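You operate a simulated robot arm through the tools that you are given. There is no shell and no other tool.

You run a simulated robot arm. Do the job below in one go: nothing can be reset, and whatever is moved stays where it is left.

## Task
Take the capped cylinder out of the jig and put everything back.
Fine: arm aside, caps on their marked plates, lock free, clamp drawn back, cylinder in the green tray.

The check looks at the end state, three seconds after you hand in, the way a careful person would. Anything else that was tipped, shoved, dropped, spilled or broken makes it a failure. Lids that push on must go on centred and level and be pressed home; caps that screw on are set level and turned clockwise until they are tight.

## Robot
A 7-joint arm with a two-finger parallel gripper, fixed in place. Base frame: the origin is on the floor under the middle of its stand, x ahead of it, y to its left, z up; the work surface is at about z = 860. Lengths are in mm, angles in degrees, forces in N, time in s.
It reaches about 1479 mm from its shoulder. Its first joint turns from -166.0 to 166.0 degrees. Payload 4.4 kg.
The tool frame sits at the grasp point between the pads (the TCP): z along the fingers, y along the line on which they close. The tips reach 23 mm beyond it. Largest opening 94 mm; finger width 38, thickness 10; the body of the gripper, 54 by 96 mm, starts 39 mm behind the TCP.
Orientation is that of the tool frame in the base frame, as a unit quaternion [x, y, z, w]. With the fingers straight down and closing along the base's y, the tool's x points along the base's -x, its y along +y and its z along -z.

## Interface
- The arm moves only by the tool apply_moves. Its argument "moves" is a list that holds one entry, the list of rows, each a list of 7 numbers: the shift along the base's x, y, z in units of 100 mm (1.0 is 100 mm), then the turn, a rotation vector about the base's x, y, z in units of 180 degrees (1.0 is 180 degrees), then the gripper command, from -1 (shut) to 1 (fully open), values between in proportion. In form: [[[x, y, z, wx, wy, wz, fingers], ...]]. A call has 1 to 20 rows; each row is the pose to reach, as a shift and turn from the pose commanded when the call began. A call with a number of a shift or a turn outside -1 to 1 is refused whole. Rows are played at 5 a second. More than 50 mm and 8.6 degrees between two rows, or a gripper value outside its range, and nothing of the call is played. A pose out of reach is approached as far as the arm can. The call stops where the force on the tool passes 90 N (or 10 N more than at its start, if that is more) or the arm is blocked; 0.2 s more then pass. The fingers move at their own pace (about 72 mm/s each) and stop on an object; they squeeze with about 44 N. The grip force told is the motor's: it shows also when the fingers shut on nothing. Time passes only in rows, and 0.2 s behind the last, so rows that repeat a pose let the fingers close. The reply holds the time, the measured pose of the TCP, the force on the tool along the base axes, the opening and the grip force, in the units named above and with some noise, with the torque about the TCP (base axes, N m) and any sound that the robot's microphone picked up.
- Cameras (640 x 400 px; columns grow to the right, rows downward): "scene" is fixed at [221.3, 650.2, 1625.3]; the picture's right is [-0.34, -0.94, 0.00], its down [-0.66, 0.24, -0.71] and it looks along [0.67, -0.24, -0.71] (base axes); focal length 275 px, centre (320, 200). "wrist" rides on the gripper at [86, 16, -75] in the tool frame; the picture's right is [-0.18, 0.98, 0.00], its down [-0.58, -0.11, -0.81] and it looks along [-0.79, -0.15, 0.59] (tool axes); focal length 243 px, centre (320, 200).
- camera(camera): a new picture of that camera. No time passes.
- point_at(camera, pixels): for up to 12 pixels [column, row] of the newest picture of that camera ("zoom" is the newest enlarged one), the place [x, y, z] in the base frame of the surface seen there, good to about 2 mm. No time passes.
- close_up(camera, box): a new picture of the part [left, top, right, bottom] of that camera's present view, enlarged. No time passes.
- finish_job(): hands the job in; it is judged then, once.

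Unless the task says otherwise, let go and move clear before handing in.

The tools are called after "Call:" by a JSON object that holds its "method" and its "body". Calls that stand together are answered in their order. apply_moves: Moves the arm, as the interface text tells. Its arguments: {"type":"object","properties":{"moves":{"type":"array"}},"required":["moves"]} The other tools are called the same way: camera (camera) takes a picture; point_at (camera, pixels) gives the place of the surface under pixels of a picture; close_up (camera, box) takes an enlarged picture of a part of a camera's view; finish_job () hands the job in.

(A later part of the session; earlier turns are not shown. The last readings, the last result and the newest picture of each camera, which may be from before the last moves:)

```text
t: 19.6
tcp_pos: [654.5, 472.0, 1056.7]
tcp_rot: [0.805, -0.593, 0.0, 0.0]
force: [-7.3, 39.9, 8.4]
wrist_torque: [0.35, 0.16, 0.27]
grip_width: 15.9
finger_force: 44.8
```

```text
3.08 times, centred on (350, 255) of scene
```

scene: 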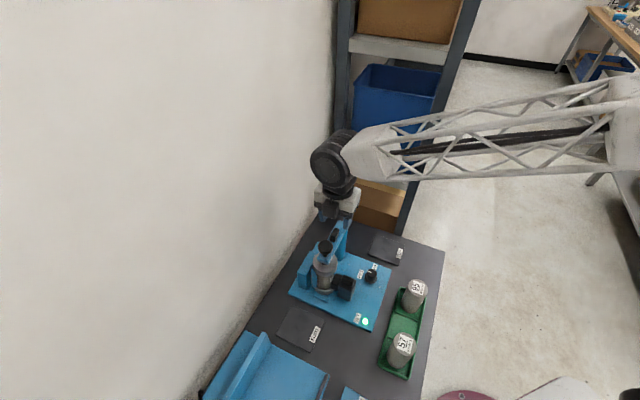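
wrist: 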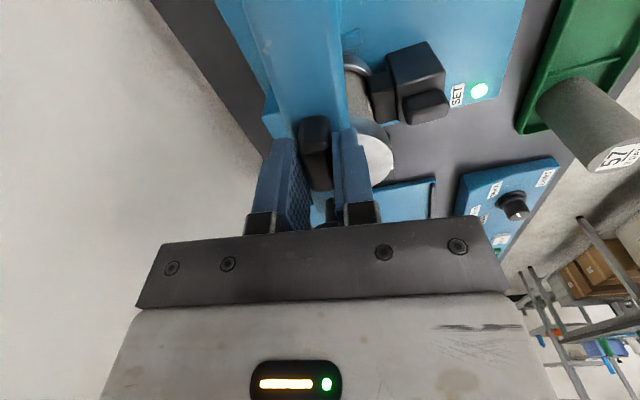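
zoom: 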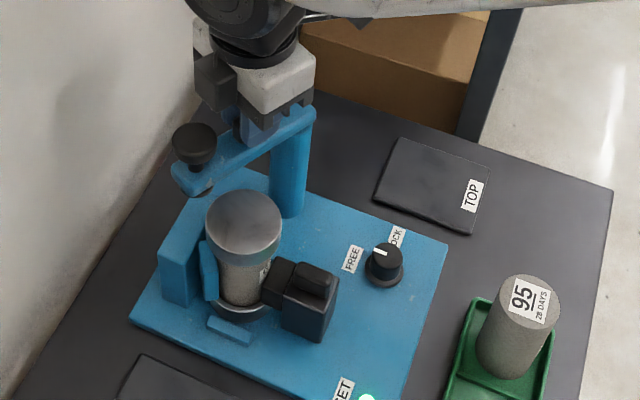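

Arm at about 28° and clear of the cap; radial pull still about 40 N, so I'll widen the arc slightly more and go on to 63°.

Call:
{"method": "apply_moves", "body": {"moves": [[[0.0579, 0.0223, 0, 0, 0, -0.039, -1], [0.1195, 0.0254, 0, 0, 0, -0.078, -1], [0.181, 0.021, 0, 0, 0, -0.117, -1], [0.2415, 0.0091, 0, 0, 0, -0.156, -1], [0.3001, -0.0101, 0, 0, 0, -0.194, -1]]]}}

Call:
{"method": "close_up", "body": {"camera": "scene", "box": [300, 190, 400, 320]}}

```text
t: 20.8
tcp_pos: [685.9, 469.9, 1056.1]
tcp_rot: [-0.59, 0.807, 0.0, -0.001]
force: [-11.2, 44.1, 13.9]
wrist_torque: [0.55, 0.06, -1.18]
grip_width: 16.0
finger_force: 44.6
```

```text
3.08 times, centred on (350, 255) of scene
```

zoom: 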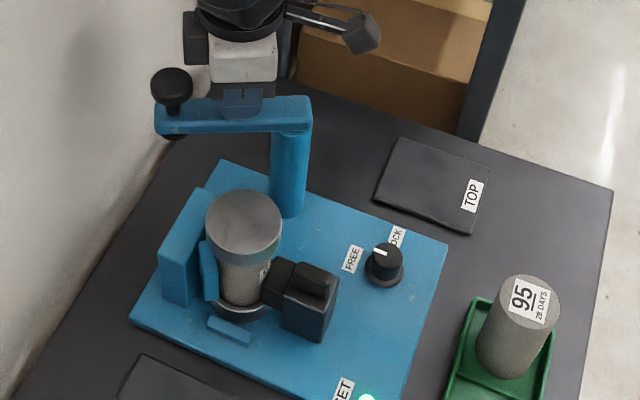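

At 63° all free. I'll shift the arc 1 mm in +y and continue to about 97°.

Call:
{"method": "apply_moves", "body": {"moves": [[[0.0558, -0.0161, 0, 0, 0, -0.039, -1], [0.1081, -0.0489, 0, 0, 0, -0.078, -1], [0.1559, -0.0878, 0, 0, 0, -0.117, -1], [0.1987, -0.1322, 0, 0, 0, -0.156, -1], [0.2308, -0.1742, 0, 0, 0, -0.189, -1]]]}}

Call:
{"method": "close_up", "body": {"camera": "scene", "box": [300, 190, 400, 320]}}

```text
t: 22.0
tcp_pos: [704.6, 457.2, 1057.6]
tcp_rot: [-0.343, 0.939, 0.001, 0.0]
force: [-24.4, 24.4, 2.3]
wrist_torque: [0.26, -0.15, 1.55]
grip_width: 18.4
finger_force: 44.2
stopped in row 5: the force on the tool passed its limit at 96 N (the readings are from after the stop); the commanded pose is now the measured one
```

```text
3.08 times, centred on (350, 255) of scene
```

zoom: 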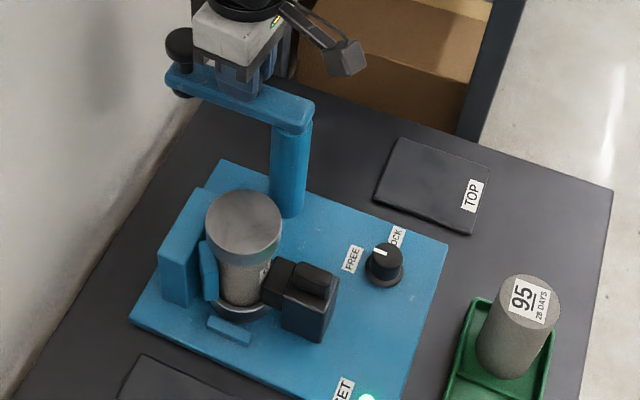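

The arm met its end stop at about 95°, well aside. I'll open, rise and look.

Call:
{"method": "apply_moves", "body": {"moves": [[[0, 0, 0, 0, 0, 0, 0.2], [0, 0, 0, 0, 0, 0, 0.2], [0, 0, 0.3, 0, 0, 0, 0.2], [0, 0, 0.6, 0, 0, 0, 0.2], [0, 0, 0.9, 0, 0, 0, 0.2]]]}}

Call:
{"method": "camera", "body": {"camera": "wrist"}}

Call:
{"method": "close_up", "body": {"camera": "scene", "box": [280, 190, 420, 330]}}

```text
t: 23.2
tcp_pos: [706.0, 455.6, 1147.8]
tcp_rot: [-0.342, 0.94, 0.001, -0.001]
force: [0.0, -0.1, -1.2]
wrist_torque: [-0.02, 0.01, 0.01]
grip_width: 56.4
finger_force: 0.0
```

```text
taken
```

wrist: 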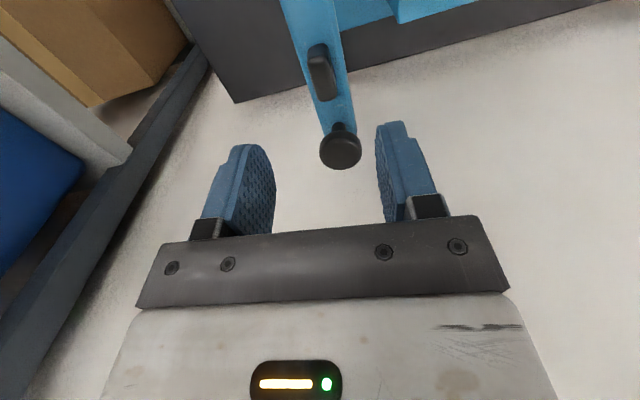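

```text
2.86 times, centred on (350, 260) of scene
```

zoom: 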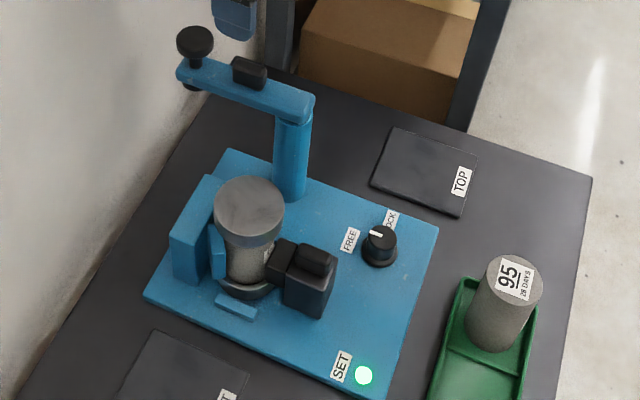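

The arm stands aside and the top cap is fully exposed at (249,208). I'll measure the cap, the TOP plate and the cylinder.

Call:
{"method": "point_at", "body": {"camera": "zoom", "pixels": [[249, 206], [216, 210], [283, 210], [249, 178], [247, 230], [247, 243], [245, 262], [240, 290], [395, 130], [478, 150], [460, 215], [372, 182]]}}

Call:
{"method": "close_up", "body": {"camera": "scene", "box": [310, 245, 360, 310]}}

Call:
{"method": "point_at", "body": {"camera": "zoom", "pixels": [[140, 130], [220, 120], [300, 120], [220, 60], [220, 175], [215, 210], [215, 225], [210, 260], [205, 300], [195, 325], [205, 345], [150, 310]]}}

```text
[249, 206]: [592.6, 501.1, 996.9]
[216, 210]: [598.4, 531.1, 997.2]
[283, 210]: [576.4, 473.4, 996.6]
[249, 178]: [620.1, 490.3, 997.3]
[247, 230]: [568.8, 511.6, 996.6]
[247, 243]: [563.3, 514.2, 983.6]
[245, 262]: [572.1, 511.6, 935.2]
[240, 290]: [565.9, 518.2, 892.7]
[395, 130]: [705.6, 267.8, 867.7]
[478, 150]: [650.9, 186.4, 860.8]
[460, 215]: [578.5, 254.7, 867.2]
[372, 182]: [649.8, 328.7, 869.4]
```

```text
6.15 times, centred on (335, 278) of scene
```

zoom: 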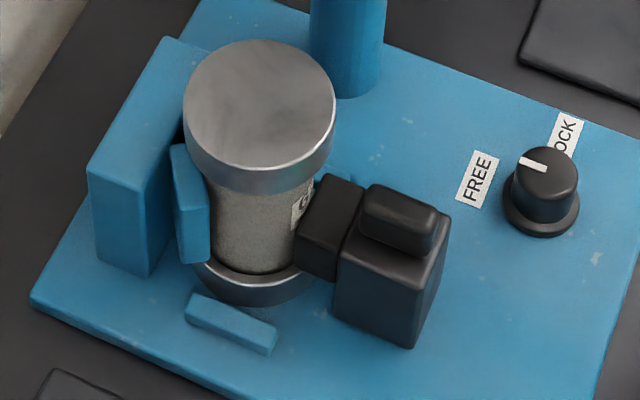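

```text
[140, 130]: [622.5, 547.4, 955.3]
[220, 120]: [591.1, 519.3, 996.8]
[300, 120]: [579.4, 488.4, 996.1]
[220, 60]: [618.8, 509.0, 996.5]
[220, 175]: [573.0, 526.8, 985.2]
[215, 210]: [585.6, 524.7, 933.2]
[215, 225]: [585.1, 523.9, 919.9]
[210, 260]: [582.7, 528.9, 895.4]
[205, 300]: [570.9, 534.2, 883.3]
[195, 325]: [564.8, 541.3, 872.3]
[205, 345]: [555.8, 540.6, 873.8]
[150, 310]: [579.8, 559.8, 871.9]
```

Cap ring: centre about (591,501), top z 996.7, about 63 mm wide. I'll move above it with fingers opened wide and closing along the line towards the post.

Call:
{"method": "apply_moves", "body": {"moves": [[[-0.33, 0.13, 0, 0, 0, 0.01, 0.8], [-0.66, 0.27, 0, 0, 0, 0.02, 0.95], [-1.0, 0.4, 0, 0, 0, 0.028, 0.95]]]}}

Call:
{"method": "apply_moves", "body": {"moves": [[[-0.07, 0.02, -0.2, 0, 0, 0, 0.95], [-0.136, 0.038, -0.4, 0, 0, 0, 0.95], [-0.136, 0.038, -0.6, 0, 0, 0, 0.95]]]}}

Call:
{"method": "camera", "body": {"camera": "wrist"}}

Call:
{"method": "close_up", "body": {"camera": "scene", "box": [280, 190, 420, 330]}}

```text
t: 24.0
tcp_pos: [605.3, 496.0, 1143.3]
tcp_rot: [-0.383, 0.924, 0.0, -0.001]
force: [-0.4, 0.0, -0.1]
wrist_torque: [0.01, -0.01, 0.0]
grip_width: 91.7
finger_force: 0.1
```

```text
t: 24.8
tcp_pos: [591.0, 498.2, 1085.8]
tcp_rot: [-0.383, 0.924, 0.0, 0.0]
force: [0.1, 0.0, -0.4]
wrist_torque: [0.01, 0.02, -0.02]
grip_width: 91.6
finger_force: 0.1
```

```text
taken
```

wrist: 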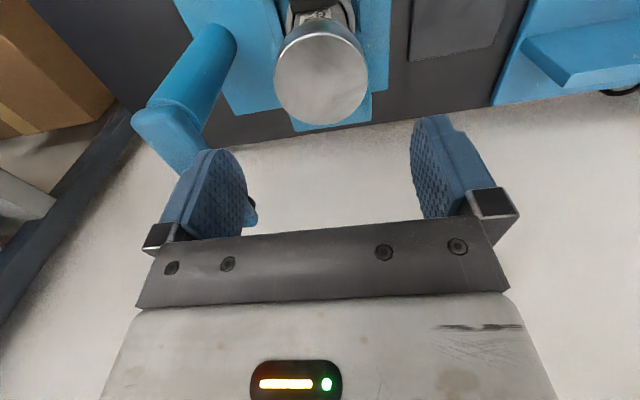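

```text
2.86 times, centred on (350, 260) of scene
```

zoom: 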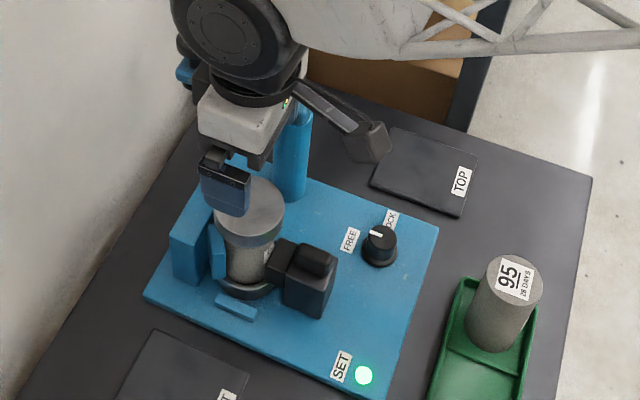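

Cap is at (322,75) in the wrist view. I'll measure its rim and re-read my pose a few times to average out noise.

Call:
{"method": "point_at", "body": {"camera": "wrist", "pixels": [[276, 80], [367, 80], [322, 36], [322, 120], [290, 50], [354, 50], [290, 108], [356, 105], [322, 80]]}}

Call:
{"method": "apply_moves", "body": {"moves": [[[0, 0, 0, 0, 0, 0, 0.95]]]}}

Call:
{"method": "apply_moves", "body": {"moves": [[[0, 0, 0, 0, 0, 0, 0.95]]]}}

Call:
{"method": "apply_moves", "body": {"moves": [[[0, 0, 0, 0, 0, 0, 0.95]]]}}

```text
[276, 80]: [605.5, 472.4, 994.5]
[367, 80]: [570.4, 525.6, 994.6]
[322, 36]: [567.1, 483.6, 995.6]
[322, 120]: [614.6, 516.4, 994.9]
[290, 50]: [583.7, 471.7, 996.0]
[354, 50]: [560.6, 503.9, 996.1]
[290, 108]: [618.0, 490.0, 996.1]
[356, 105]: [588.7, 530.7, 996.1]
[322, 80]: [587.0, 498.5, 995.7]
```

```text
t: 25.2
tcp_pos: [590.9, 498.9, 1085.0]
tcp_rot: [-0.383, 0.924, 0.002, -0.001]
force: [-1.1, -0.4, -0.1]
wrist_torque: [0.0, -0.03, 0.0]
grip_width: 91.6
finger_force: 0.1
```

```text
t: 25.6
tcp_pos: [591.0, 499.0, 1085.7]
tcp_rot: [-0.382, 0.924, 0.001, -0.001]
force: [-0.7, -0.1, -0.1]
wrist_torque: [0.0, -0.01, -0.02]
grip_width: 91.4
finger_force: 0.1
```

```text
t: 26.0
tcp_pos: [591.1, 498.8, 1085.1]
tcp_rot: [-0.382, 0.924, 0.001, 0.0]
force: [0.6, 0.5, 0.8]
wrist_torque: [0.0, -0.01, -0.01]
grip_width: 91.8
finger_force: 0.0
```

True TCP is (591.0,498.8,1085.3) and the cap centre about (590,500). I'll shift 1 mm and descend to TCP z ≈ 1005, tips at 982, above the clamp and V-block tops.

Call:
{"method": "apply_moves", "body": {"moves": [[[-0.008, 0.01, -0.3, 0, 0, 0, 0.95], [-0.008, 0.01, -0.55, 0, 0, 0, 0.95], [-0.008, 0.01, -0.7, 0, 0, 0, 0.95], [-0.008, 0.01, -0.8, 0, 0, 0, 0.95]]]}}

Call:
{"method": "camera", "body": {"camera": "wrist"}}

Call:
{"method": "close_up", "body": {"camera": "scene", "box": [290, 220, 380, 310]}}

```text
t: 27.0
tcp_pos: [590.8, 501.2, 1005.7]
tcp_rot: [-0.383, 0.924, 0.001, 0.0]
force: [-0.2, 0.7, 0.4]
wrist_torque: [-0.04, -0.03, 0.05]
grip_width: 91.6
finger_force: 0.0
```

```text
taken
```

wrist: 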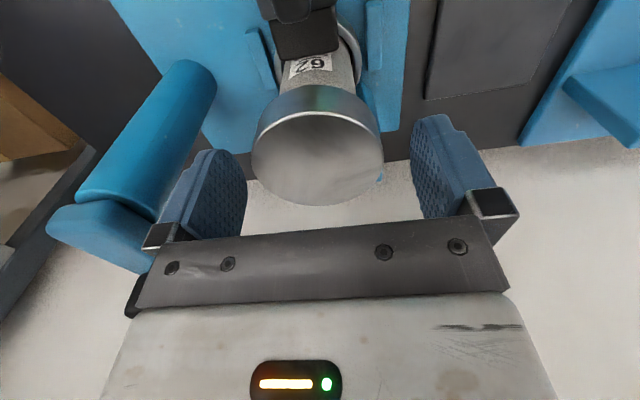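

```text
4.44 times, centred on (335, 265) of scene
```

zoom: 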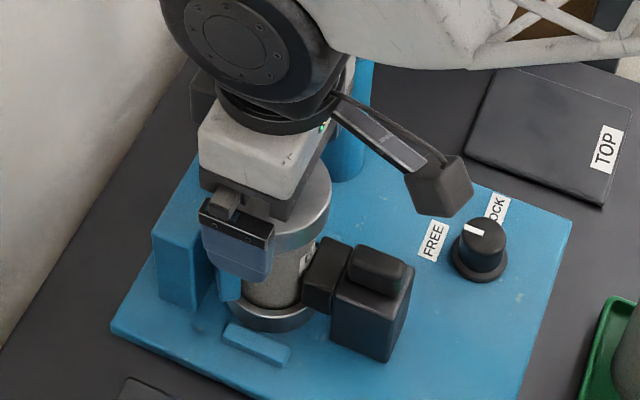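

The cap is centred within about 1.5 mm between the fingers (cap columns 251–383 vs TCP column 320). Small correction, then close.

Call:
{"method": "apply_moves", "body": {"moves": [[[0.007, -0.007, 0, 0, 0, 0, 0.7], [0.007, -0.007, 0, 0, 0, 0, 0.45], [0.007, -0.007, 0, 0, 0, 0, 0.2], [0.007, -0.007, 0, 0, 0, 0, 0.2], [0.007, -0.007, 0, 0, 0, 0, 0.2]]]}}

Call:
{"method": "camera", "body": {"camera": "wrist"}}

```text
t: 28.2
tcp_pos: [591.9, 499.4, 1005.9]
tcp_rot: [-0.382, 0.924, 0.002, 0.0]
force: [-0.4, 0.0, -1.3]
wrist_torque: [-0.01, 0.0, -0.02]
grip_width: 65.4
finger_force: 44.0
```

```text
taken
```

wrist: 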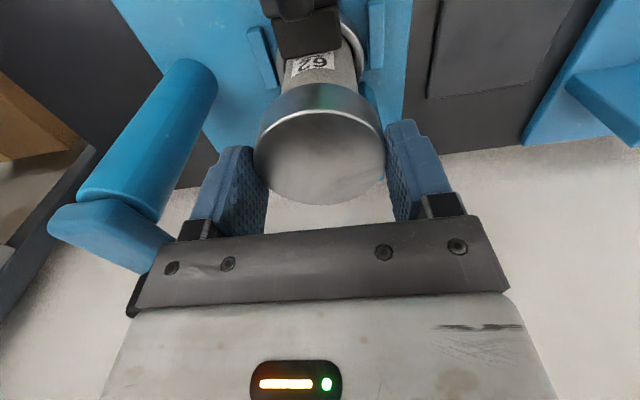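

Gripped at 65.4 mm with no side force. I'll lift 8 mm slowly and check the load and whether the cylinder stays.

Call:
{"method": "apply_moves", "body": {"moves": [[[0, 0, 0.02, 0, 0, 0, 0.2], [0, 0, 0.04, 0, 0, 0, 0.2], [0, 0, 0.06, 0, 0, 0, 0.2], [0, 0, 0.08, 0, 0, 0, 0.2]]]}}

Call:
{"method": "close_up", "body": {"camera": "scene", "box": [290, 220, 380, 310]}}

Call:
{"method": "camera", "body": {"camera": "wrist"}}

```text
t: 29.2
tcp_pos: [590.8, 499.6, 1014.4]
tcp_rot: [-0.382, 0.924, 0.001, -0.001]
force: [0.2, 0.5, -3.5]
wrist_torque: [-0.01, -0.01, -0.02]
grip_width: 65.6
finger_force: 43.8
```

```text
4.44 times, centred on (335, 265) of scene
```

zoom: 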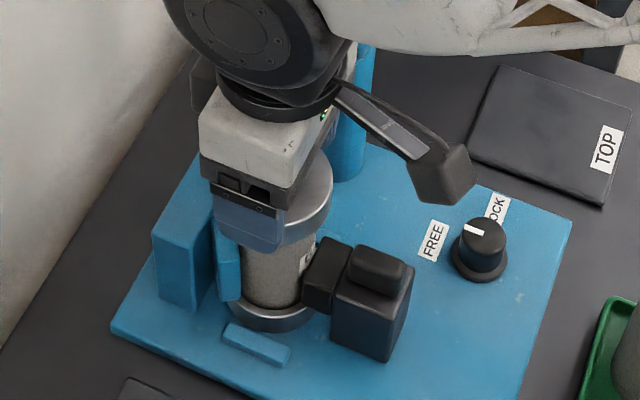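

```text
taken
```

wrist: 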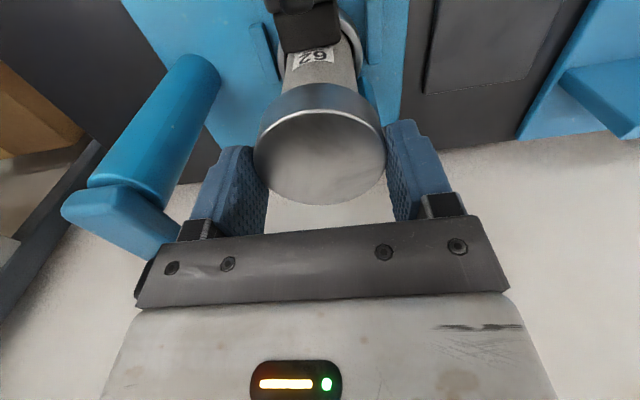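

Load is only about 3 N, and the label stays by the clamp jaw. Lifting a further 40 mm and checking.

Call:
{"method": "apply_moves", "body": {"moves": [[[0, 0, 0.08, 0, 0, 0, 0.2], [0, 0, 0.16, 0, 0, 0, 0.2], [0, 0, 0.24, 0, 0, 0, 0.2], [0, 0, 0.32, 0, 0, 0, 0.2], [0, 0, 0.4, 0, 0, 0, 0.2]]]}}

Call:
{"method": "close_up", "body": {"camera": "scene", "box": [290, 220, 380, 310]}}

Call:
{"method": "camera", "body": {"camera": "wrist"}}

```text
t: 30.4
tcp_pos: [592.0, 501.0, 1054.3]
tcp_rot: [-0.383, 0.924, 0.0, 0.0]
force: [0.2, 0.0, -2.9]
wrist_torque: [-0.01, 0.01, 0.0]
grip_width: 66.0
finger_force: 43.9
```

```text
4.44 times, centred on (335, 265) of scene
```

zoom: 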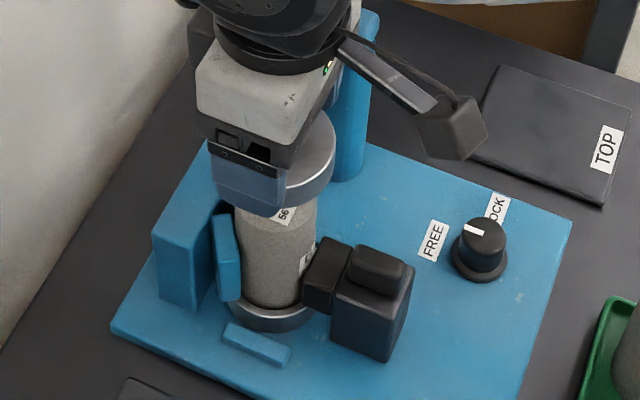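

```text
taken
```

wrist: 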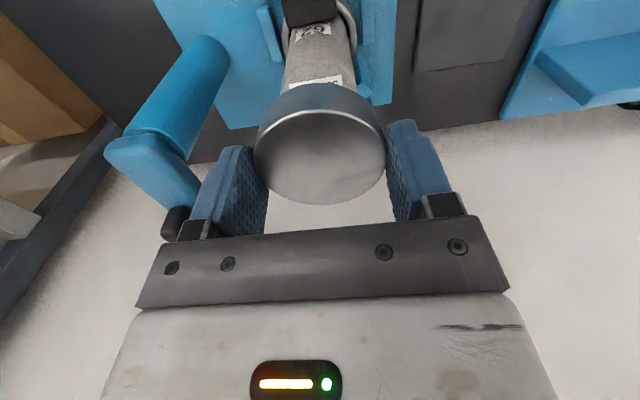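

The cap is off and cylinder 62 stayed in place. I'll rise and carry the cap across to above the TOP plate at (642,262).

Call:
{"method": "apply_moves", "body": {"moves": [[[0, 0, 0.25, 0, 0, 0, 0.2], [0, 0, 0.46, 0, 0, 0, 0.2], [0, -0.3, 0.46, 0, 0, 0, 0.2], [0, -0.65, 0.46, 0, 0, 0, 0.2], [0, -1.0, 0.46, 0, 0, 0, 0.2]]]}}

Call:
{"method": "apply_moves", "body": {"moves": [[[0.1, -0.3, 0, 0, 0, 0, 0.2], [0.2, -0.65, 0, 0, 0, 0, 0.2], [0.3, -1.0, 0, 0, 0, 0, 0.2]]]}}

Call:
{"method": "apply_moves", "body": {"moves": [[[0.11, -0.19, -0.3, 0, 0, 0, 0.2], [0.213, -0.378, -0.6, 0, 0, 0, 0.2], [0.213, -0.378, -1.0, 0, 0, 0, 0.2], [0.213, -0.378, -1.0, 0, 0, 0, 0.2]]]}}

Call:
{"method": "camera", "body": {"camera": "wrist"}}

Call:
{"method": "camera", "body": {"camera": "scene"}}

```text
t: 31.6
tcp_pos: [592.9, 398.1, 1100.8]
tcp_rot: [-0.383, 0.924, 0.001, 0.0]
force: [0.9, -0.6, -2.6]
wrist_torque: [0.02, 0.0, 0.0]
grip_width: 65.8
finger_force: 43.6
```

```text
t: 32.4
tcp_pos: [622.4, 298.5, 1100.2]
tcp_rot: [-0.383, 0.924, 0.001, 0.0]
force: [-0.1, -1.0, -3.7]
wrist_torque: [0.02, 0.01, -0.03]
grip_width: 65.5
finger_force: 43.9
```

```text
t: 33.4
tcp_pos: [645.2, 263.0, 998.9]
tcp_rot: [-0.383, 0.924, 0.001, 0.0]
force: [0.1, 0.1, -3.2]
wrist_torque: [0.01, 0.02, -0.02]
grip_width: 65.7
finger_force: 44.1
```

```text
taken
```

wrist: 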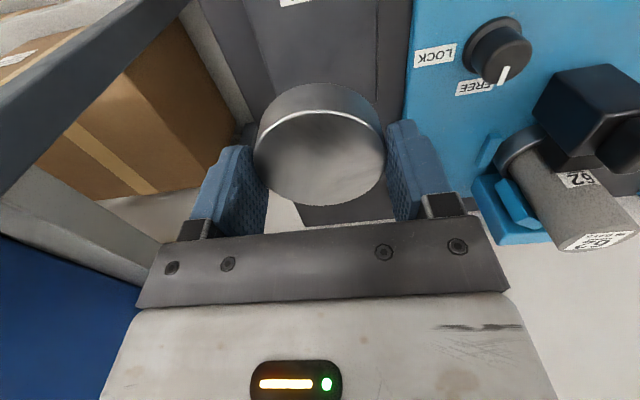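

```text
taken
```

scene: 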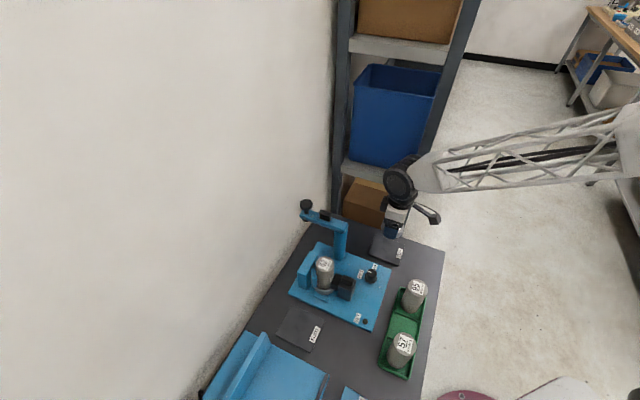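

The cap is over the TOP plate. A close-up to check alignment before lowering.

Call:
{"method": "close_up", "body": {"camera": "scene", "box": [350, 180, 450, 280]}}

Call:
{"method": "close_up", "body": {"camera": "wrist", "box": [180, 0, 440, 240]}}

Call:
{"method": "point_at", "body": {"camera": "wrist", "pixels": [[318, 95], [318, 160], [256, 150], [383, 150], [300, 60], [370, 60], [340, 222], [390, 215], [250, 40], [405, 60]]}}

```text
4.00 times, centred on (400, 230) of scene
```

zoom: 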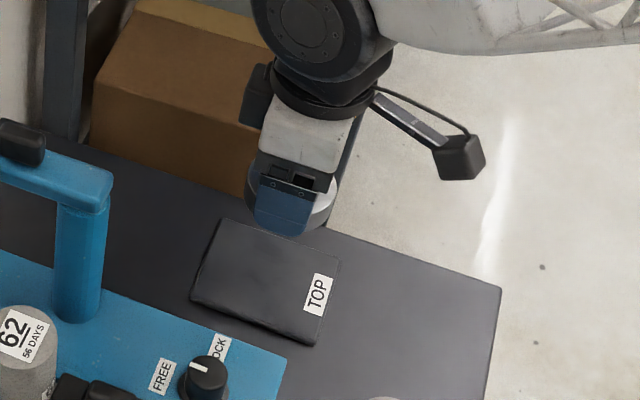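

```text
1.67 times, centred on (310, 120) of wrist
```

zoom: 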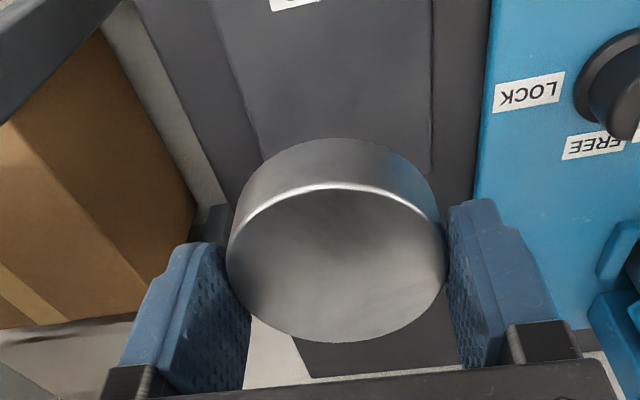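

```text
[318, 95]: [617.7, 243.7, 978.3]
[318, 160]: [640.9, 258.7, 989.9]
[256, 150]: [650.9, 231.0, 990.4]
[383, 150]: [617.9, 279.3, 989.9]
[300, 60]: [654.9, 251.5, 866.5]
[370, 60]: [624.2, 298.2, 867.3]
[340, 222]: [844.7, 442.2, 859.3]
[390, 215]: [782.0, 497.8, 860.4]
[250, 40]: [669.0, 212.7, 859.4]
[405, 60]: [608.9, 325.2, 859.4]
```

Alignment looks good. Lowering 90 mm first, then in small steps until contact.

Call:
{"method": "apply_moves", "body": {"moves": [[[0, 0, -0.3, 0, 0, 0, 0.2], [0, 0, -0.6, 0, 0, 0, 0.2], [0, 0, -0.8, 0, 0, 0, 0.2], [0, 0, -0.9, 0, 0, 0, 0.2], [0, 0, -0.9, 0, 0, 0, 0.2]]]}}

Call:
{"method": "close_up", "body": {"camera": "scene", "box": [350, 210, 430, 290]}}

Call:
{"method": "camera", "body": {"camera": "wrist"}}

```text
t: 34.6
tcp_pos: [643.9, 263.6, 908.1]
tcp_rot: [-0.382, 0.924, 0.001, -0.001]
force: [-0.9, 1.0, -2.7]
wrist_torque: [-0.01, -0.01, 0.01]
grip_width: 65.7
finger_force: 44.5
```

```text
5.00 times, centred on (390, 250) of scene
```

zoom: 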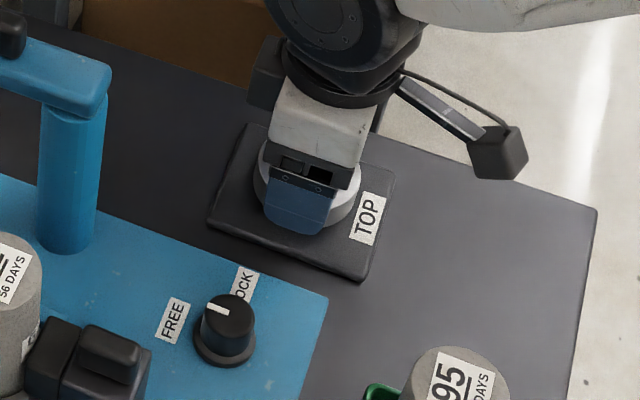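

```text
taken
```

wrist: 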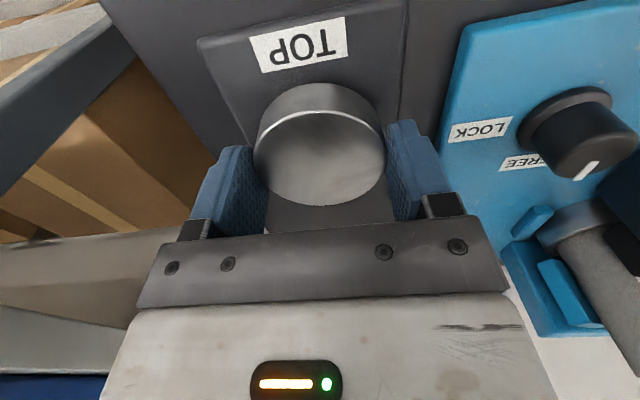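

Call:
{"method": "apply_moves", "body": {"moves": [[[0, 0, -0.03, 0, 0, 0, 0.2], [0, 0, -0.05, 0, 0, 0, 0.2], [0, 0, -0.07, 0, 0, 0, 0.2], [0, 0, -0.085, 0, 0, 0, 0.2]]]}}

Call:
{"method": "point_at", "body": {"camera": "wrist", "pixels": [[318, 88], [318, 80], [318, 150]]}}

```text
t: 35.6
tcp_pos: [643.5, 263.1, 900.7]
tcp_rot: [-0.383, 0.924, 0.001, -0.001]
force: [-0.6, 0.4, -3.6]
wrist_torque: [0.04, -0.01, -0.03]
grip_width: 65.6
finger_force: 44.3
```

```text
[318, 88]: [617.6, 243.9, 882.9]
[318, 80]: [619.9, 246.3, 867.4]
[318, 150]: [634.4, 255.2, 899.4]
```

No contact yet (force z -3.6). Continuing in 1 mm steps.

Call:
{"method": "apply_moves", "body": {"moves": [[[0, 0, -0.01, 0, 0, 0, 0.2], [0, 0, -0.02, 0, 0, 0, 0.2], [0, 0, -0.03, 0, 0, 0, 0.2], [0, 0, -0.035, 0, 0, 0, 0.2]]]}}

Call:
{"method": "apply_moves", "body": {"moves": [[[0, 0, -0.005, 0, 0, 0, 0.2], [0, 0, -0.01, 0, 0, 0, 0.2]]]}}

Call:
{"method": "camera", "body": {"camera": "wrist"}}

```text
t: 36.6
tcp_pos: [642.7, 261.8, 899.6]
tcp_rot: [-0.383, 0.924, 0.001, 0.0]
force: [-9.5, 6.2, 27.6]
wrist_torque: [-0.33, 0.91, -0.2]
grip_width: 65.6
finger_force: 44.2
```

```text
t: 37.2
tcp_pos: [643.2, 261.5, 898.9]
tcp_rot: [-0.383, 0.924, 0.001, 0.001]
force: [-5.2, 11.5, 35.4]
wrist_torque: [0.43, 0.16, -0.01]
grip_width: 65.7
finger_force: 44.0
```

```text
taken
```

wrist: 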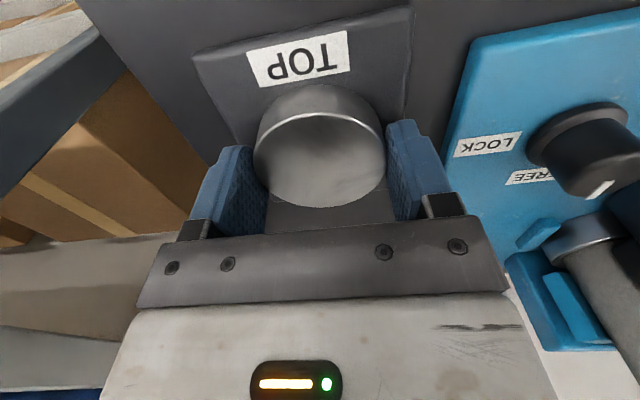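

Contact confirmed (35 N upward). I'll ease off slightly, open, and rise straight up.

Call:
{"method": "apply_moves", "body": {"moves": [[[0, 0, 0.008, 0, 0, 0, 0.2], [0, 0, 0.008, 0, 0, 0, 0.45], [0, 0, 0.008, 0, 0, 0, 0.7], [0, 0, 0.008, 0, 0, 0, 0.92], [0, 0, 0.008, 0, 0, 0, 0.92], [0, 0, 0.1, 0, 0, 0, 0.92], [0, 0, 0.4, 0, 0, 0, 0.92], [0, 0, 0.7, 0, 0, 0, 0.92], [0, 0, 1.0, 0, 0, 0, 0.92]]]}}

Call:
{"method": "camera", "body": {"camera": "wrist"}}

Call:
{"method": "close_up", "body": {"camera": "scene", "box": [290, 200, 430, 300]}}

```text
t: 39.2
tcp_pos: [642.8, 260.9, 996.9]
tcp_rot: [-0.383, 0.924, 0.0, -0.002]
force: [0.2, 0.0, 0.1]
wrist_torque: [0.01, 0.0, -0.01]
grip_width: 90.4
finger_force: 0.0
```

```text
taken
```

wrist: 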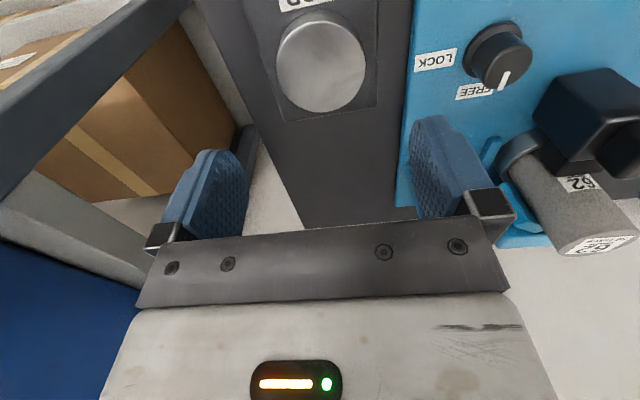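

```text
4.00 times, centred on (360, 250) of scene
```

zoom: 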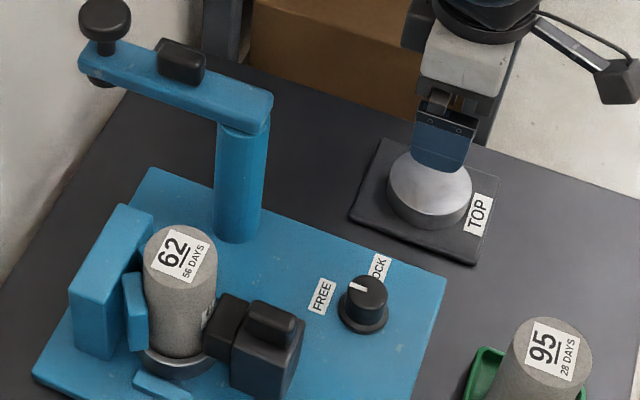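

Cap rests inside the TOP plate and the cylinder still stands. Next I'll go over the clamp handle near (540,449).

Call:
{"method": "apply_moves", "body": {"moves": [[[0, 0, 0.3, 0, 0, 0, 0.5], [-0.15, 0.3, 0.5, 0, 0, 0, 0.3], [-0.35, 0.65, 0.5, 0, 0, 0, 0.1], [-0.55, 1.0, 0.5, 0, 0, 0, 0.1]]]}}

Call:
{"method": "apply_moves", "body": {"moves": [[[-0.16, 0.3, 0, 0, 0, 0, 0.1], [-0.32, 0.6, 0, 0, 0, 0, 0.1], [-0.48, 0.88, 0, 0, 0, 0, 0.1], [-0.48, 0.88, 0, 0, 0, 0, 0.1]]]}}

Call:
{"method": "camera", "body": {"camera": "wrist"}}

Call:
{"method": "close_up", "body": {"camera": "scene", "box": [290, 210, 410, 330]}}

```text
t: 40.2
tcp_pos: [588.5, 360.2, 1046.6]
tcp_rot: [-0.381, 0.924, 0.001, 0.0]
force: [-0.1, -0.8, -1.1]
wrist_torque: [0.02, 0.0, -0.03]
grip_width: 51.7
finger_force: 0.1
```

```text
t: 41.2
tcp_pos: [542.3, 450.4, 1046.9]
tcp_rot: [-0.383, 0.924, 0.0, 0.0]
force: [-0.4, 0.0, 0.1]
wrist_torque: [-0.01, -0.01, 0.01]
grip_width: 51.9
finger_force: 0.0
```

```text
taken
```

wrist: 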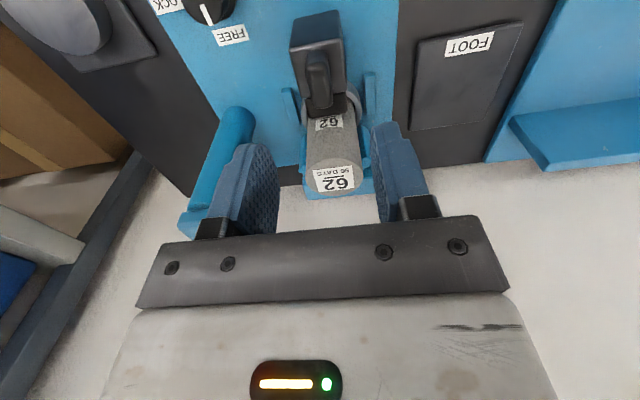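

```text
3.33 times, centred on (350, 270) of scene
```

zoom: 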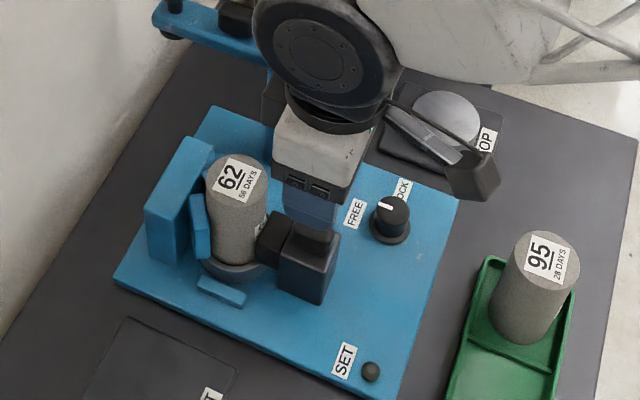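

The SET light is now off. I'll measure the clamp handle (320,80) and the cylinder in the wrist view.

Call:
{"method": "close_up", "body": {"camera": "wrist", "box": [270, 0, 390, 210]}}

Call:
{"method": "point_at", "body": {"camera": "wrist", "pixels": [[318, 55], [318, 65], [308, 80], [318, 80], [329, 80], [320, 100], [312, 100], [328, 98], [297, 55], [342, 50], [319, 105], [300, 75]]}}

Call:
{"method": "point_at", "body": {"camera": "wrist", "pixels": [[332, 178], [307, 178], [361, 176], [332, 160], [332, 193], [305, 130], [357, 130], [300, 112], [355, 105], [290, 95], [372, 85], [330, 125]]}}

```text
1.90 times, centred on (330, 105) of wrist
```

zoom: 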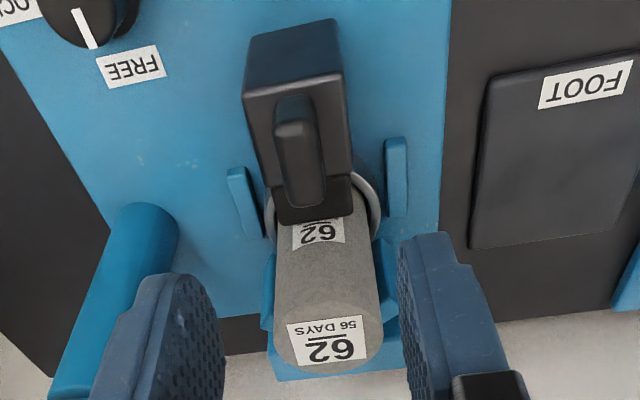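

```text
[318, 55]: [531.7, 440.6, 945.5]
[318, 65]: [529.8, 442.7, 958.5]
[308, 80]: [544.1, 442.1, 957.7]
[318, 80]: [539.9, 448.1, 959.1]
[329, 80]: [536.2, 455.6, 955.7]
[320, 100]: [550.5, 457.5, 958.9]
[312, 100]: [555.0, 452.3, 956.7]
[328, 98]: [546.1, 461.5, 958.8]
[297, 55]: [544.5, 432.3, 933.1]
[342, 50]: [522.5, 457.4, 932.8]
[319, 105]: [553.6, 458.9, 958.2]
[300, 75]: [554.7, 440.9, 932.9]
```

```text
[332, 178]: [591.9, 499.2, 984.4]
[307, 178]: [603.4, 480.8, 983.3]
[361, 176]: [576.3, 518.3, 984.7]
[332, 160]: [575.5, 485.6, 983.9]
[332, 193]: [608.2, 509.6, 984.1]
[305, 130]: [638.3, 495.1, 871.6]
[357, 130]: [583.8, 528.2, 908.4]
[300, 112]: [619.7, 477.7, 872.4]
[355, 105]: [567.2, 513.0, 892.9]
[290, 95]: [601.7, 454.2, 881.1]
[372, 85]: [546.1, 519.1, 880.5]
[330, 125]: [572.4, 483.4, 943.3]
```

Handle centre (542,450.5), top 959, 15 mm wide; the TCP is right above it. Descending to tips at about z 937 and closing.

Call:
{"method": "apply_moves", "body": {"moves": [[[0, 0, -0.3, 0, 0, 0, 0.1], [0, 0, -0.6, 0, 0, 0, 0.1], [0, 0, -0.75, 0, 0, 0, 0.1], [0, 0, -0.87, 0, 0, 0, 0.1], [0, 0, -0.87, 0, 0, 0, 0.1]]]}}

Call:
{"method": "camera", "body": {"camera": "wrist"}}

Call:
{"method": "close_up", "body": {"camera": "scene", "box": [300, 240, 400, 330]}}

```text
t: 42.4
tcp_pos: [539.7, 450.6, 958.8]
tcp_rot: [-0.382, 0.924, 0.001, -0.001]
force: [0.1, 0.0, 1.0]
wrist_torque: [-0.01, 0.0, 0.02]
grip_width: 51.7
finger_force: 0.0
```

```text
taken
```

wrist: 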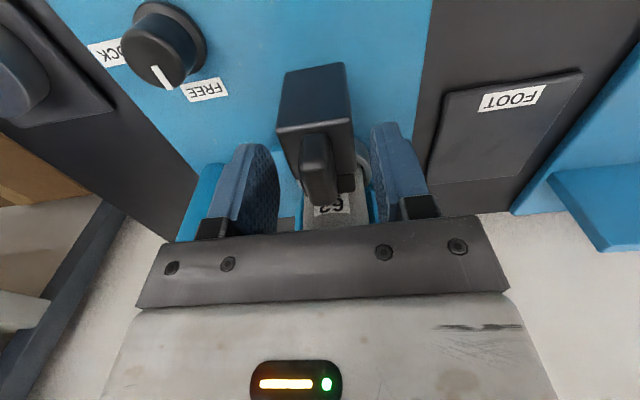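

```text
4.44 times, centred on (350, 285) of scene
```

zoom: 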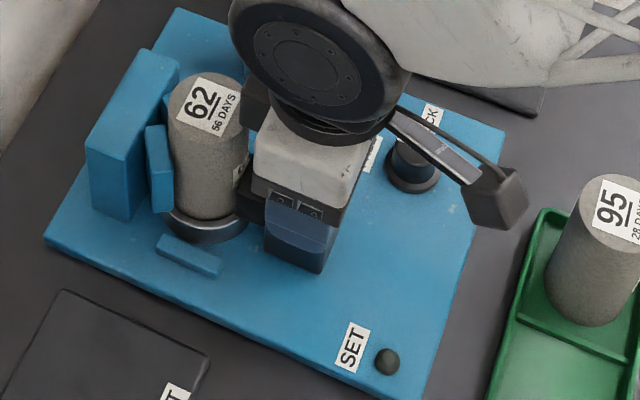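

Fingers straddle the handle. Closing.

Call:
{"method": "apply_moves", "body": {"moves": [[[0, 0, 0, 0, 0, 0, -0.3], [0, 0, 0, 0, 0, 0, -0.6], [0, 0, 0, 0, 0, 0, -1], [0, 0, 0, 0, 0, 0, -1]]]}}

Call:
{"method": "camera", "body": {"camera": "wrist"}}

```text
t: 43.4
tcp_pos: [540.5, 448.1, 959.2]
tcp_rot: [-0.383, 0.924, 0.001, 0.0]
force: [33.1, -32.3, -1.3]
wrist_torque: [-0.57, -0.54, 0.29]
grip_width: 15.8
finger_force: 45.5
```

```text
taken
```

wrist: 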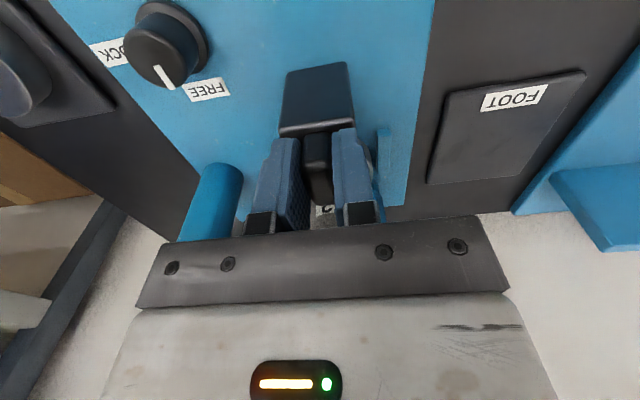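

Gripped at 15.8 mm; the side force shows a 1.1 mm offset, so I'll recentre and draw the clamp back 15 mm along (-1,-1) gently.

Call:
{"method": "apply_moves", "body": {"moves": [[[0.008, -0.008, 0, 0, 0, 0, -1], [0.008, -0.008, 0, 0, 0, 0, -1], [-0.014, -0.03, 0, 0, 0, 0, -1], [-0.035, -0.051, 0, 0, 0, 0, -1], [-0.063, -0.079, 0, 0, 0, 0, -1], [-0.098, -0.114, 0, 0, 0, 0, -1]]]}}

Call:
{"method": "close_up", "body": {"camera": "scene", "box": [300, 240, 400, 330]}}

Call:
{"method": "camera", "body": {"camera": "wrist"}}

```text
t: 44.8
tcp_pos: [530.0, 437.0, 959.2]
tcp_rot: [-0.382, 0.924, 0.001, -0.001]
force: [31.0, -29.7, -20.8]
wrist_torque: [0.22, -0.98, 0.0]
grip_width: 15.7
finger_force: 45.1
```

```text
4.44 times, centred on (350, 285) of scene
```

zoom: 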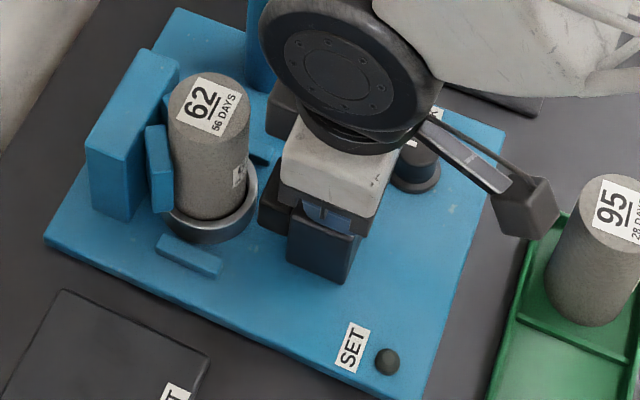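

```text
taken
```

wrist: 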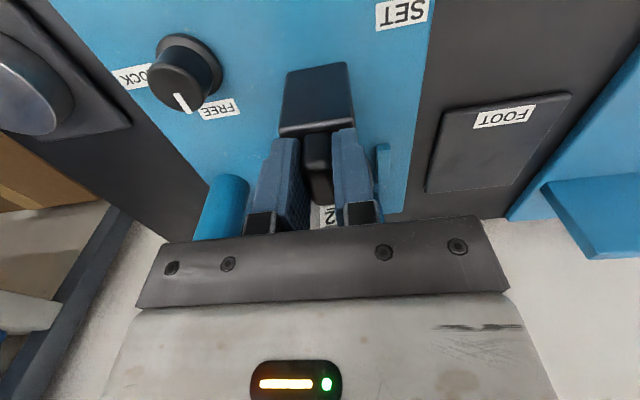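

The clamp slides back freely. Continuing another 20 mm with a small sideways correction.

Call:
{"method": "apply_moves", "body": {"moves": [[[-0.027, -0.043, 0, 0, 0, 0, -1], [-0.062, -0.078, 0, 0, 0, 0, -1], [-0.097, -0.113, 0, 0, 0, 0, -1], [-0.133, -0.149, 0, 0, 0, 0, -1]]]}}

Call:
{"method": "close_up", "body": {"camera": "scene", "box": [300, 240, 400, 330]}}

```text
t: 45.8
tcp_pos: [516.2, 424.1, 959.6]
tcp_rot: [-0.383, 0.924, 0.0, -0.001]
force: [0.0, 0.6, -29.4]
wrist_torque: [-0.57, 0.3, 0.05]
grip_width: 15.7
finger_force: 45.2
```

```text
4.44 times, centred on (350, 285) of scene
```

zoom: 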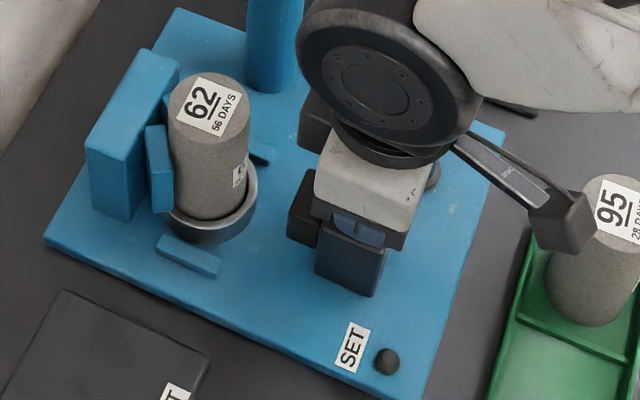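

Sideways force is gone; the clamp has moved about 37 mm. I'll continue gently to find the end stop.

Call:
{"method": "apply_moves", "body": {"moves": [[[-0.021, -0.021, -0.006, 0, 0, 0, -1], [-0.042, -0.042, -0.006, 0, 0, 0, -1], [-0.064, -0.064, -0.006, 0, 0, 0, -1], [-0.085, -0.085, -0.006, 0, 0, 0, -1], [-0.106, -0.106, -0.006, 0, 0, 0, -1]]]}}

Call:
{"method": "close_up", "body": {"camera": "scene", "box": [300, 240, 400, 330]}}

```text
t: 47.0
tcp_pos: [507.3, 414.6, 959.9]
tcp_rot: [-0.383, 0.924, 0.001, 0.0]
force: [15.6, 61.8, -48.0]
wrist_torque: [0.18, -0.23, -0.08]
grip_width: 15.7
finger_force: 44.9
```

```text
4.44 times, centred on (350, 285) of scene
```

zoom: 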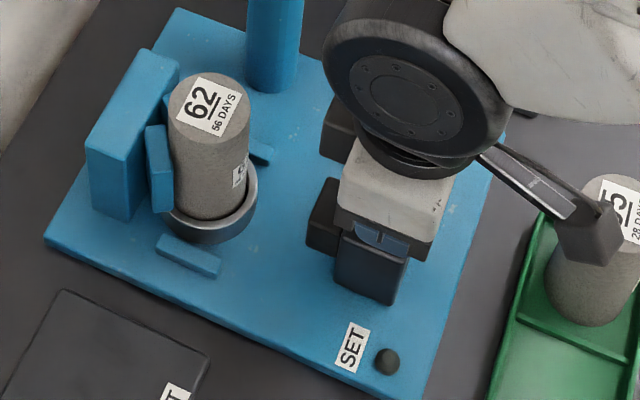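

Resistance of about 55 N along the slide says the clamp is at its back stop, about 49 mm drawn. I'll relax, open, and rise.

Call:
{"method": "apply_moves", "body": {"moves": [[[0.008, 0.008, -0.008, 0, 0, 0, -1], [0.008, 0.008, -0.008, 0, 0, 0, -0.5], [0.008, 0.008, -0.008, 0, 0, 0, 0.1], [0.008, 0.008, -0.008, 0, 0, 0, 0.1], [0.008, 0.008, 0.2, 0, 0, 0, 0.1], [0.008, 0.008, 0.5, 0, 0, 0, 0.1], [0.008, 0.008, 0.9, 0, 0, 0, 0.1]]]}}

Call:
{"method": "camera", "body": {"camera": "wrist"}}

Call:
{"method": "close_up", "body": {"camera": "scene", "box": [280, 200, 440, 380]}}

```text
t: 48.6
tcp_pos: [506.8, 414.3, 1049.8]
tcp_rot: [-0.383, 0.924, 0.001, 0.0]
force: [0.1, -0.5, -0.5]
wrist_torque: [-0.01, 0.0, -0.01]
grip_width: 51.6
finger_force: 0.1
```

```text
taken
```

wrist: 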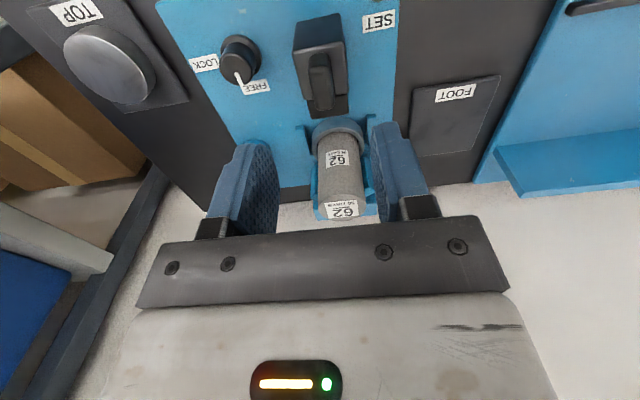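

```text
2.22 times, centred on (360, 290) of scene
```

zoom: 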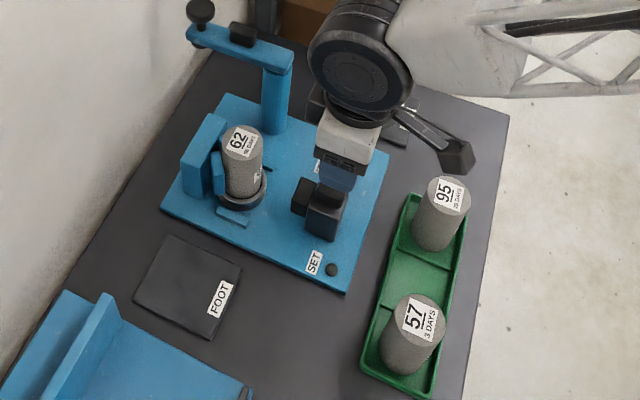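

Cylinder 62 stands on its own in the foot cap. I'll turn the tool 90° (fingers closing along the clamp direction) while moving above the cylinder, opened to 85 mm.

Call:
{"method": "apply_moves", "body": {"moves": [[[0, 0, 0.2, 0, 0, 0.042, 0.5], [0, 0, 0.4, 0, 0, 0.083, 0.7], [0.08, 0.08, 0.4, 0, 0, 0.125, 0.8], [0.17, 0.17, 0.4, 0, 0, 0.167, 0.8], [0.25, 0.25, 0.4, 0, 0, 0.208, 0.8], [0.34, 0.34, 0.4, 0, 0, 0.25, 0.8], [0.42, 0.42, 0.4, 0, 0, 0.292, 0.8], [0.5, 0.5, 0.4, 0, 0, 0.333, 0.8], [0.59, 0.59, 0.4, 0, 0, 0.375, 0.8], [0.67, 0.68, 0.4, 0, 0, 0.417, 0.8], [0.76, 0.76, 0.4, 0, 0, 0.458, 0.8], [0.84, 0.85, 0.4, 0, 0, 0.5, 0.8], [0.84, 0.85, 0.4, 0, 0, 0.5, 0.8]]]}}

Call:
{"method": "camera", "body": {"camera": "wrist"}}

Call:
{"method": "close_up", "body": {"camera": "scene", "box": [280, 200, 440, 380]}}

```text
t: 51.4
tcp_pos: [591.1, 499.8, 1091.3]
tcp_rot: [0.924, -0.382, -0.001, 0.0]
force: [-0.3, 0.6, 0.2]
wrist_torque: [0.0, -0.05, 0.01]
grip_width: 84.4
finger_force: 0.1
```

```text
taken
```

wrist: 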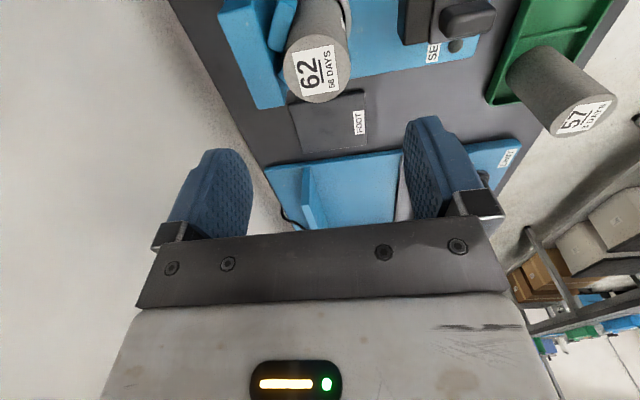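

```text
2.22 times, centred on (360, 290) of scene
```

zoom: 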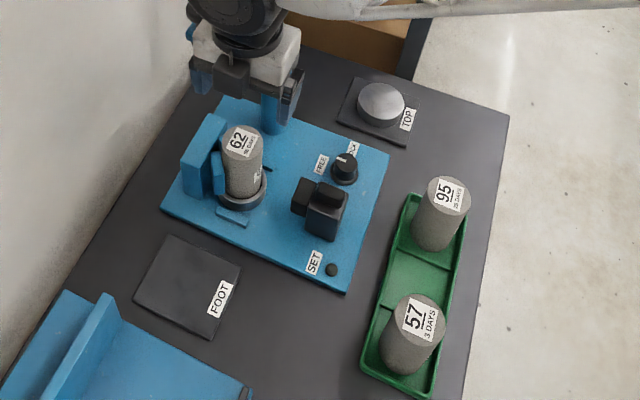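

Call:
{"method": "point_at", "body": {"camera": "wrist", "pixels": [[317, 70], [285, 65], [350, 65], [317, 38], [318, 101], [295, 45], [340, 90], [340, 45], [297, 92], [265, 20]]}}

Call:
{"method": "apply_moves", "body": {"moves": [[[0, 0, 0, 0, 0, 0, 0.8]]]}}

Call:
{"method": "apply_moves", "body": {"moves": [[[0, 0, 0, 0, 0, 0, 0.8]]]}}

```text
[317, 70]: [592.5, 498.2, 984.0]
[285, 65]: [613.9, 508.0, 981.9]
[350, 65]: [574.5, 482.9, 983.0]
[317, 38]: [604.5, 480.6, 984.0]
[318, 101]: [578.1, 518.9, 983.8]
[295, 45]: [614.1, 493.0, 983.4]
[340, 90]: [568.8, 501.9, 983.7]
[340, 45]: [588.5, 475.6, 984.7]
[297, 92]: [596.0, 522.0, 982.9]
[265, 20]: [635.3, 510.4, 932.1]
```

```text
t: 51.8
tcp_pos: [590.7, 499.8, 1091.2]
tcp_rot: [0.924, -0.383, 0.0, 0.001]
force: [0.0, -0.2, -0.2]
wrist_torque: [-0.01, 0.01, -0.01]
grip_width: 84.5
finger_force: 0.1
```

```text
t: 52.2
tcp_pos: [591.4, 498.4, 1090.6]
tcp_rot: [0.924, -0.383, 0.0, 0.001]
force: [0.1, -0.2, -0.2]
wrist_torque: [0.03, -0.03, 0.01]
grip_width: 84.6
finger_force: 0.0
```

Cylinder centre is about (591.5,498.5), TCP (591.1,499.3,1091) – aligned. Descending 90 mm, then check before the last 20 mm.

Call:
{"method": "apply_moves", "body": {"moves": [[[0, 0, -0.3, 0, 0, 0, 0.8], [0, 0, -0.6, 0, 0, 0, 0.8], [0, 0, -0.8, 0, 0, 0, 0.8], [0, 0, -0.95, 0, 0, 0, 0.8], [0, 0, -0.95, 0, 0, 0, 0.8]]]}}

Call:
{"method": "camera", "body": {"camera": "wrist"}}

Call:
{"method": "close_up", "body": {"camera": "scene", "box": [290, 210, 380, 310]}}

```text
t: 53.4
tcp_pos: [589.9, 498.3, 996.2]
tcp_rot: [0.924, -0.383, -0.001, 0.001]
force: [0.2, -0.6, 0.8]
wrist_torque: [0.02, 0.01, -0.01]
grip_width: 84.6
finger_force: 0.1
```

```text
taken
```

wrist: 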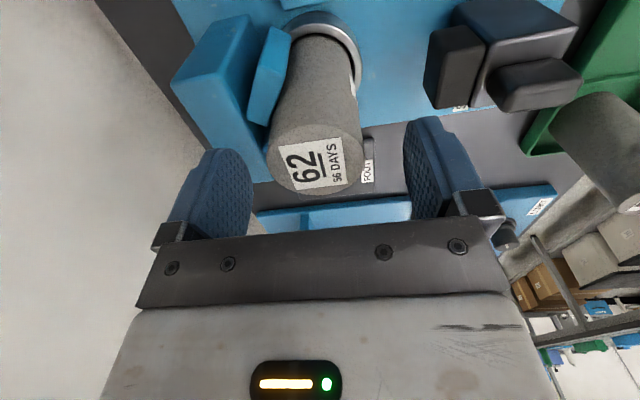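

```text
4.00 times, centred on (335, 260) of scene
```

zoom: 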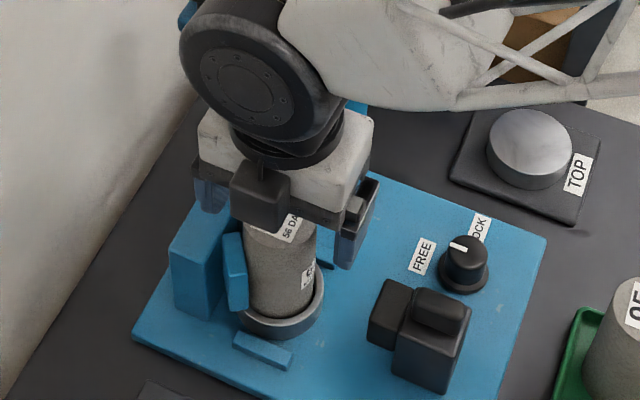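

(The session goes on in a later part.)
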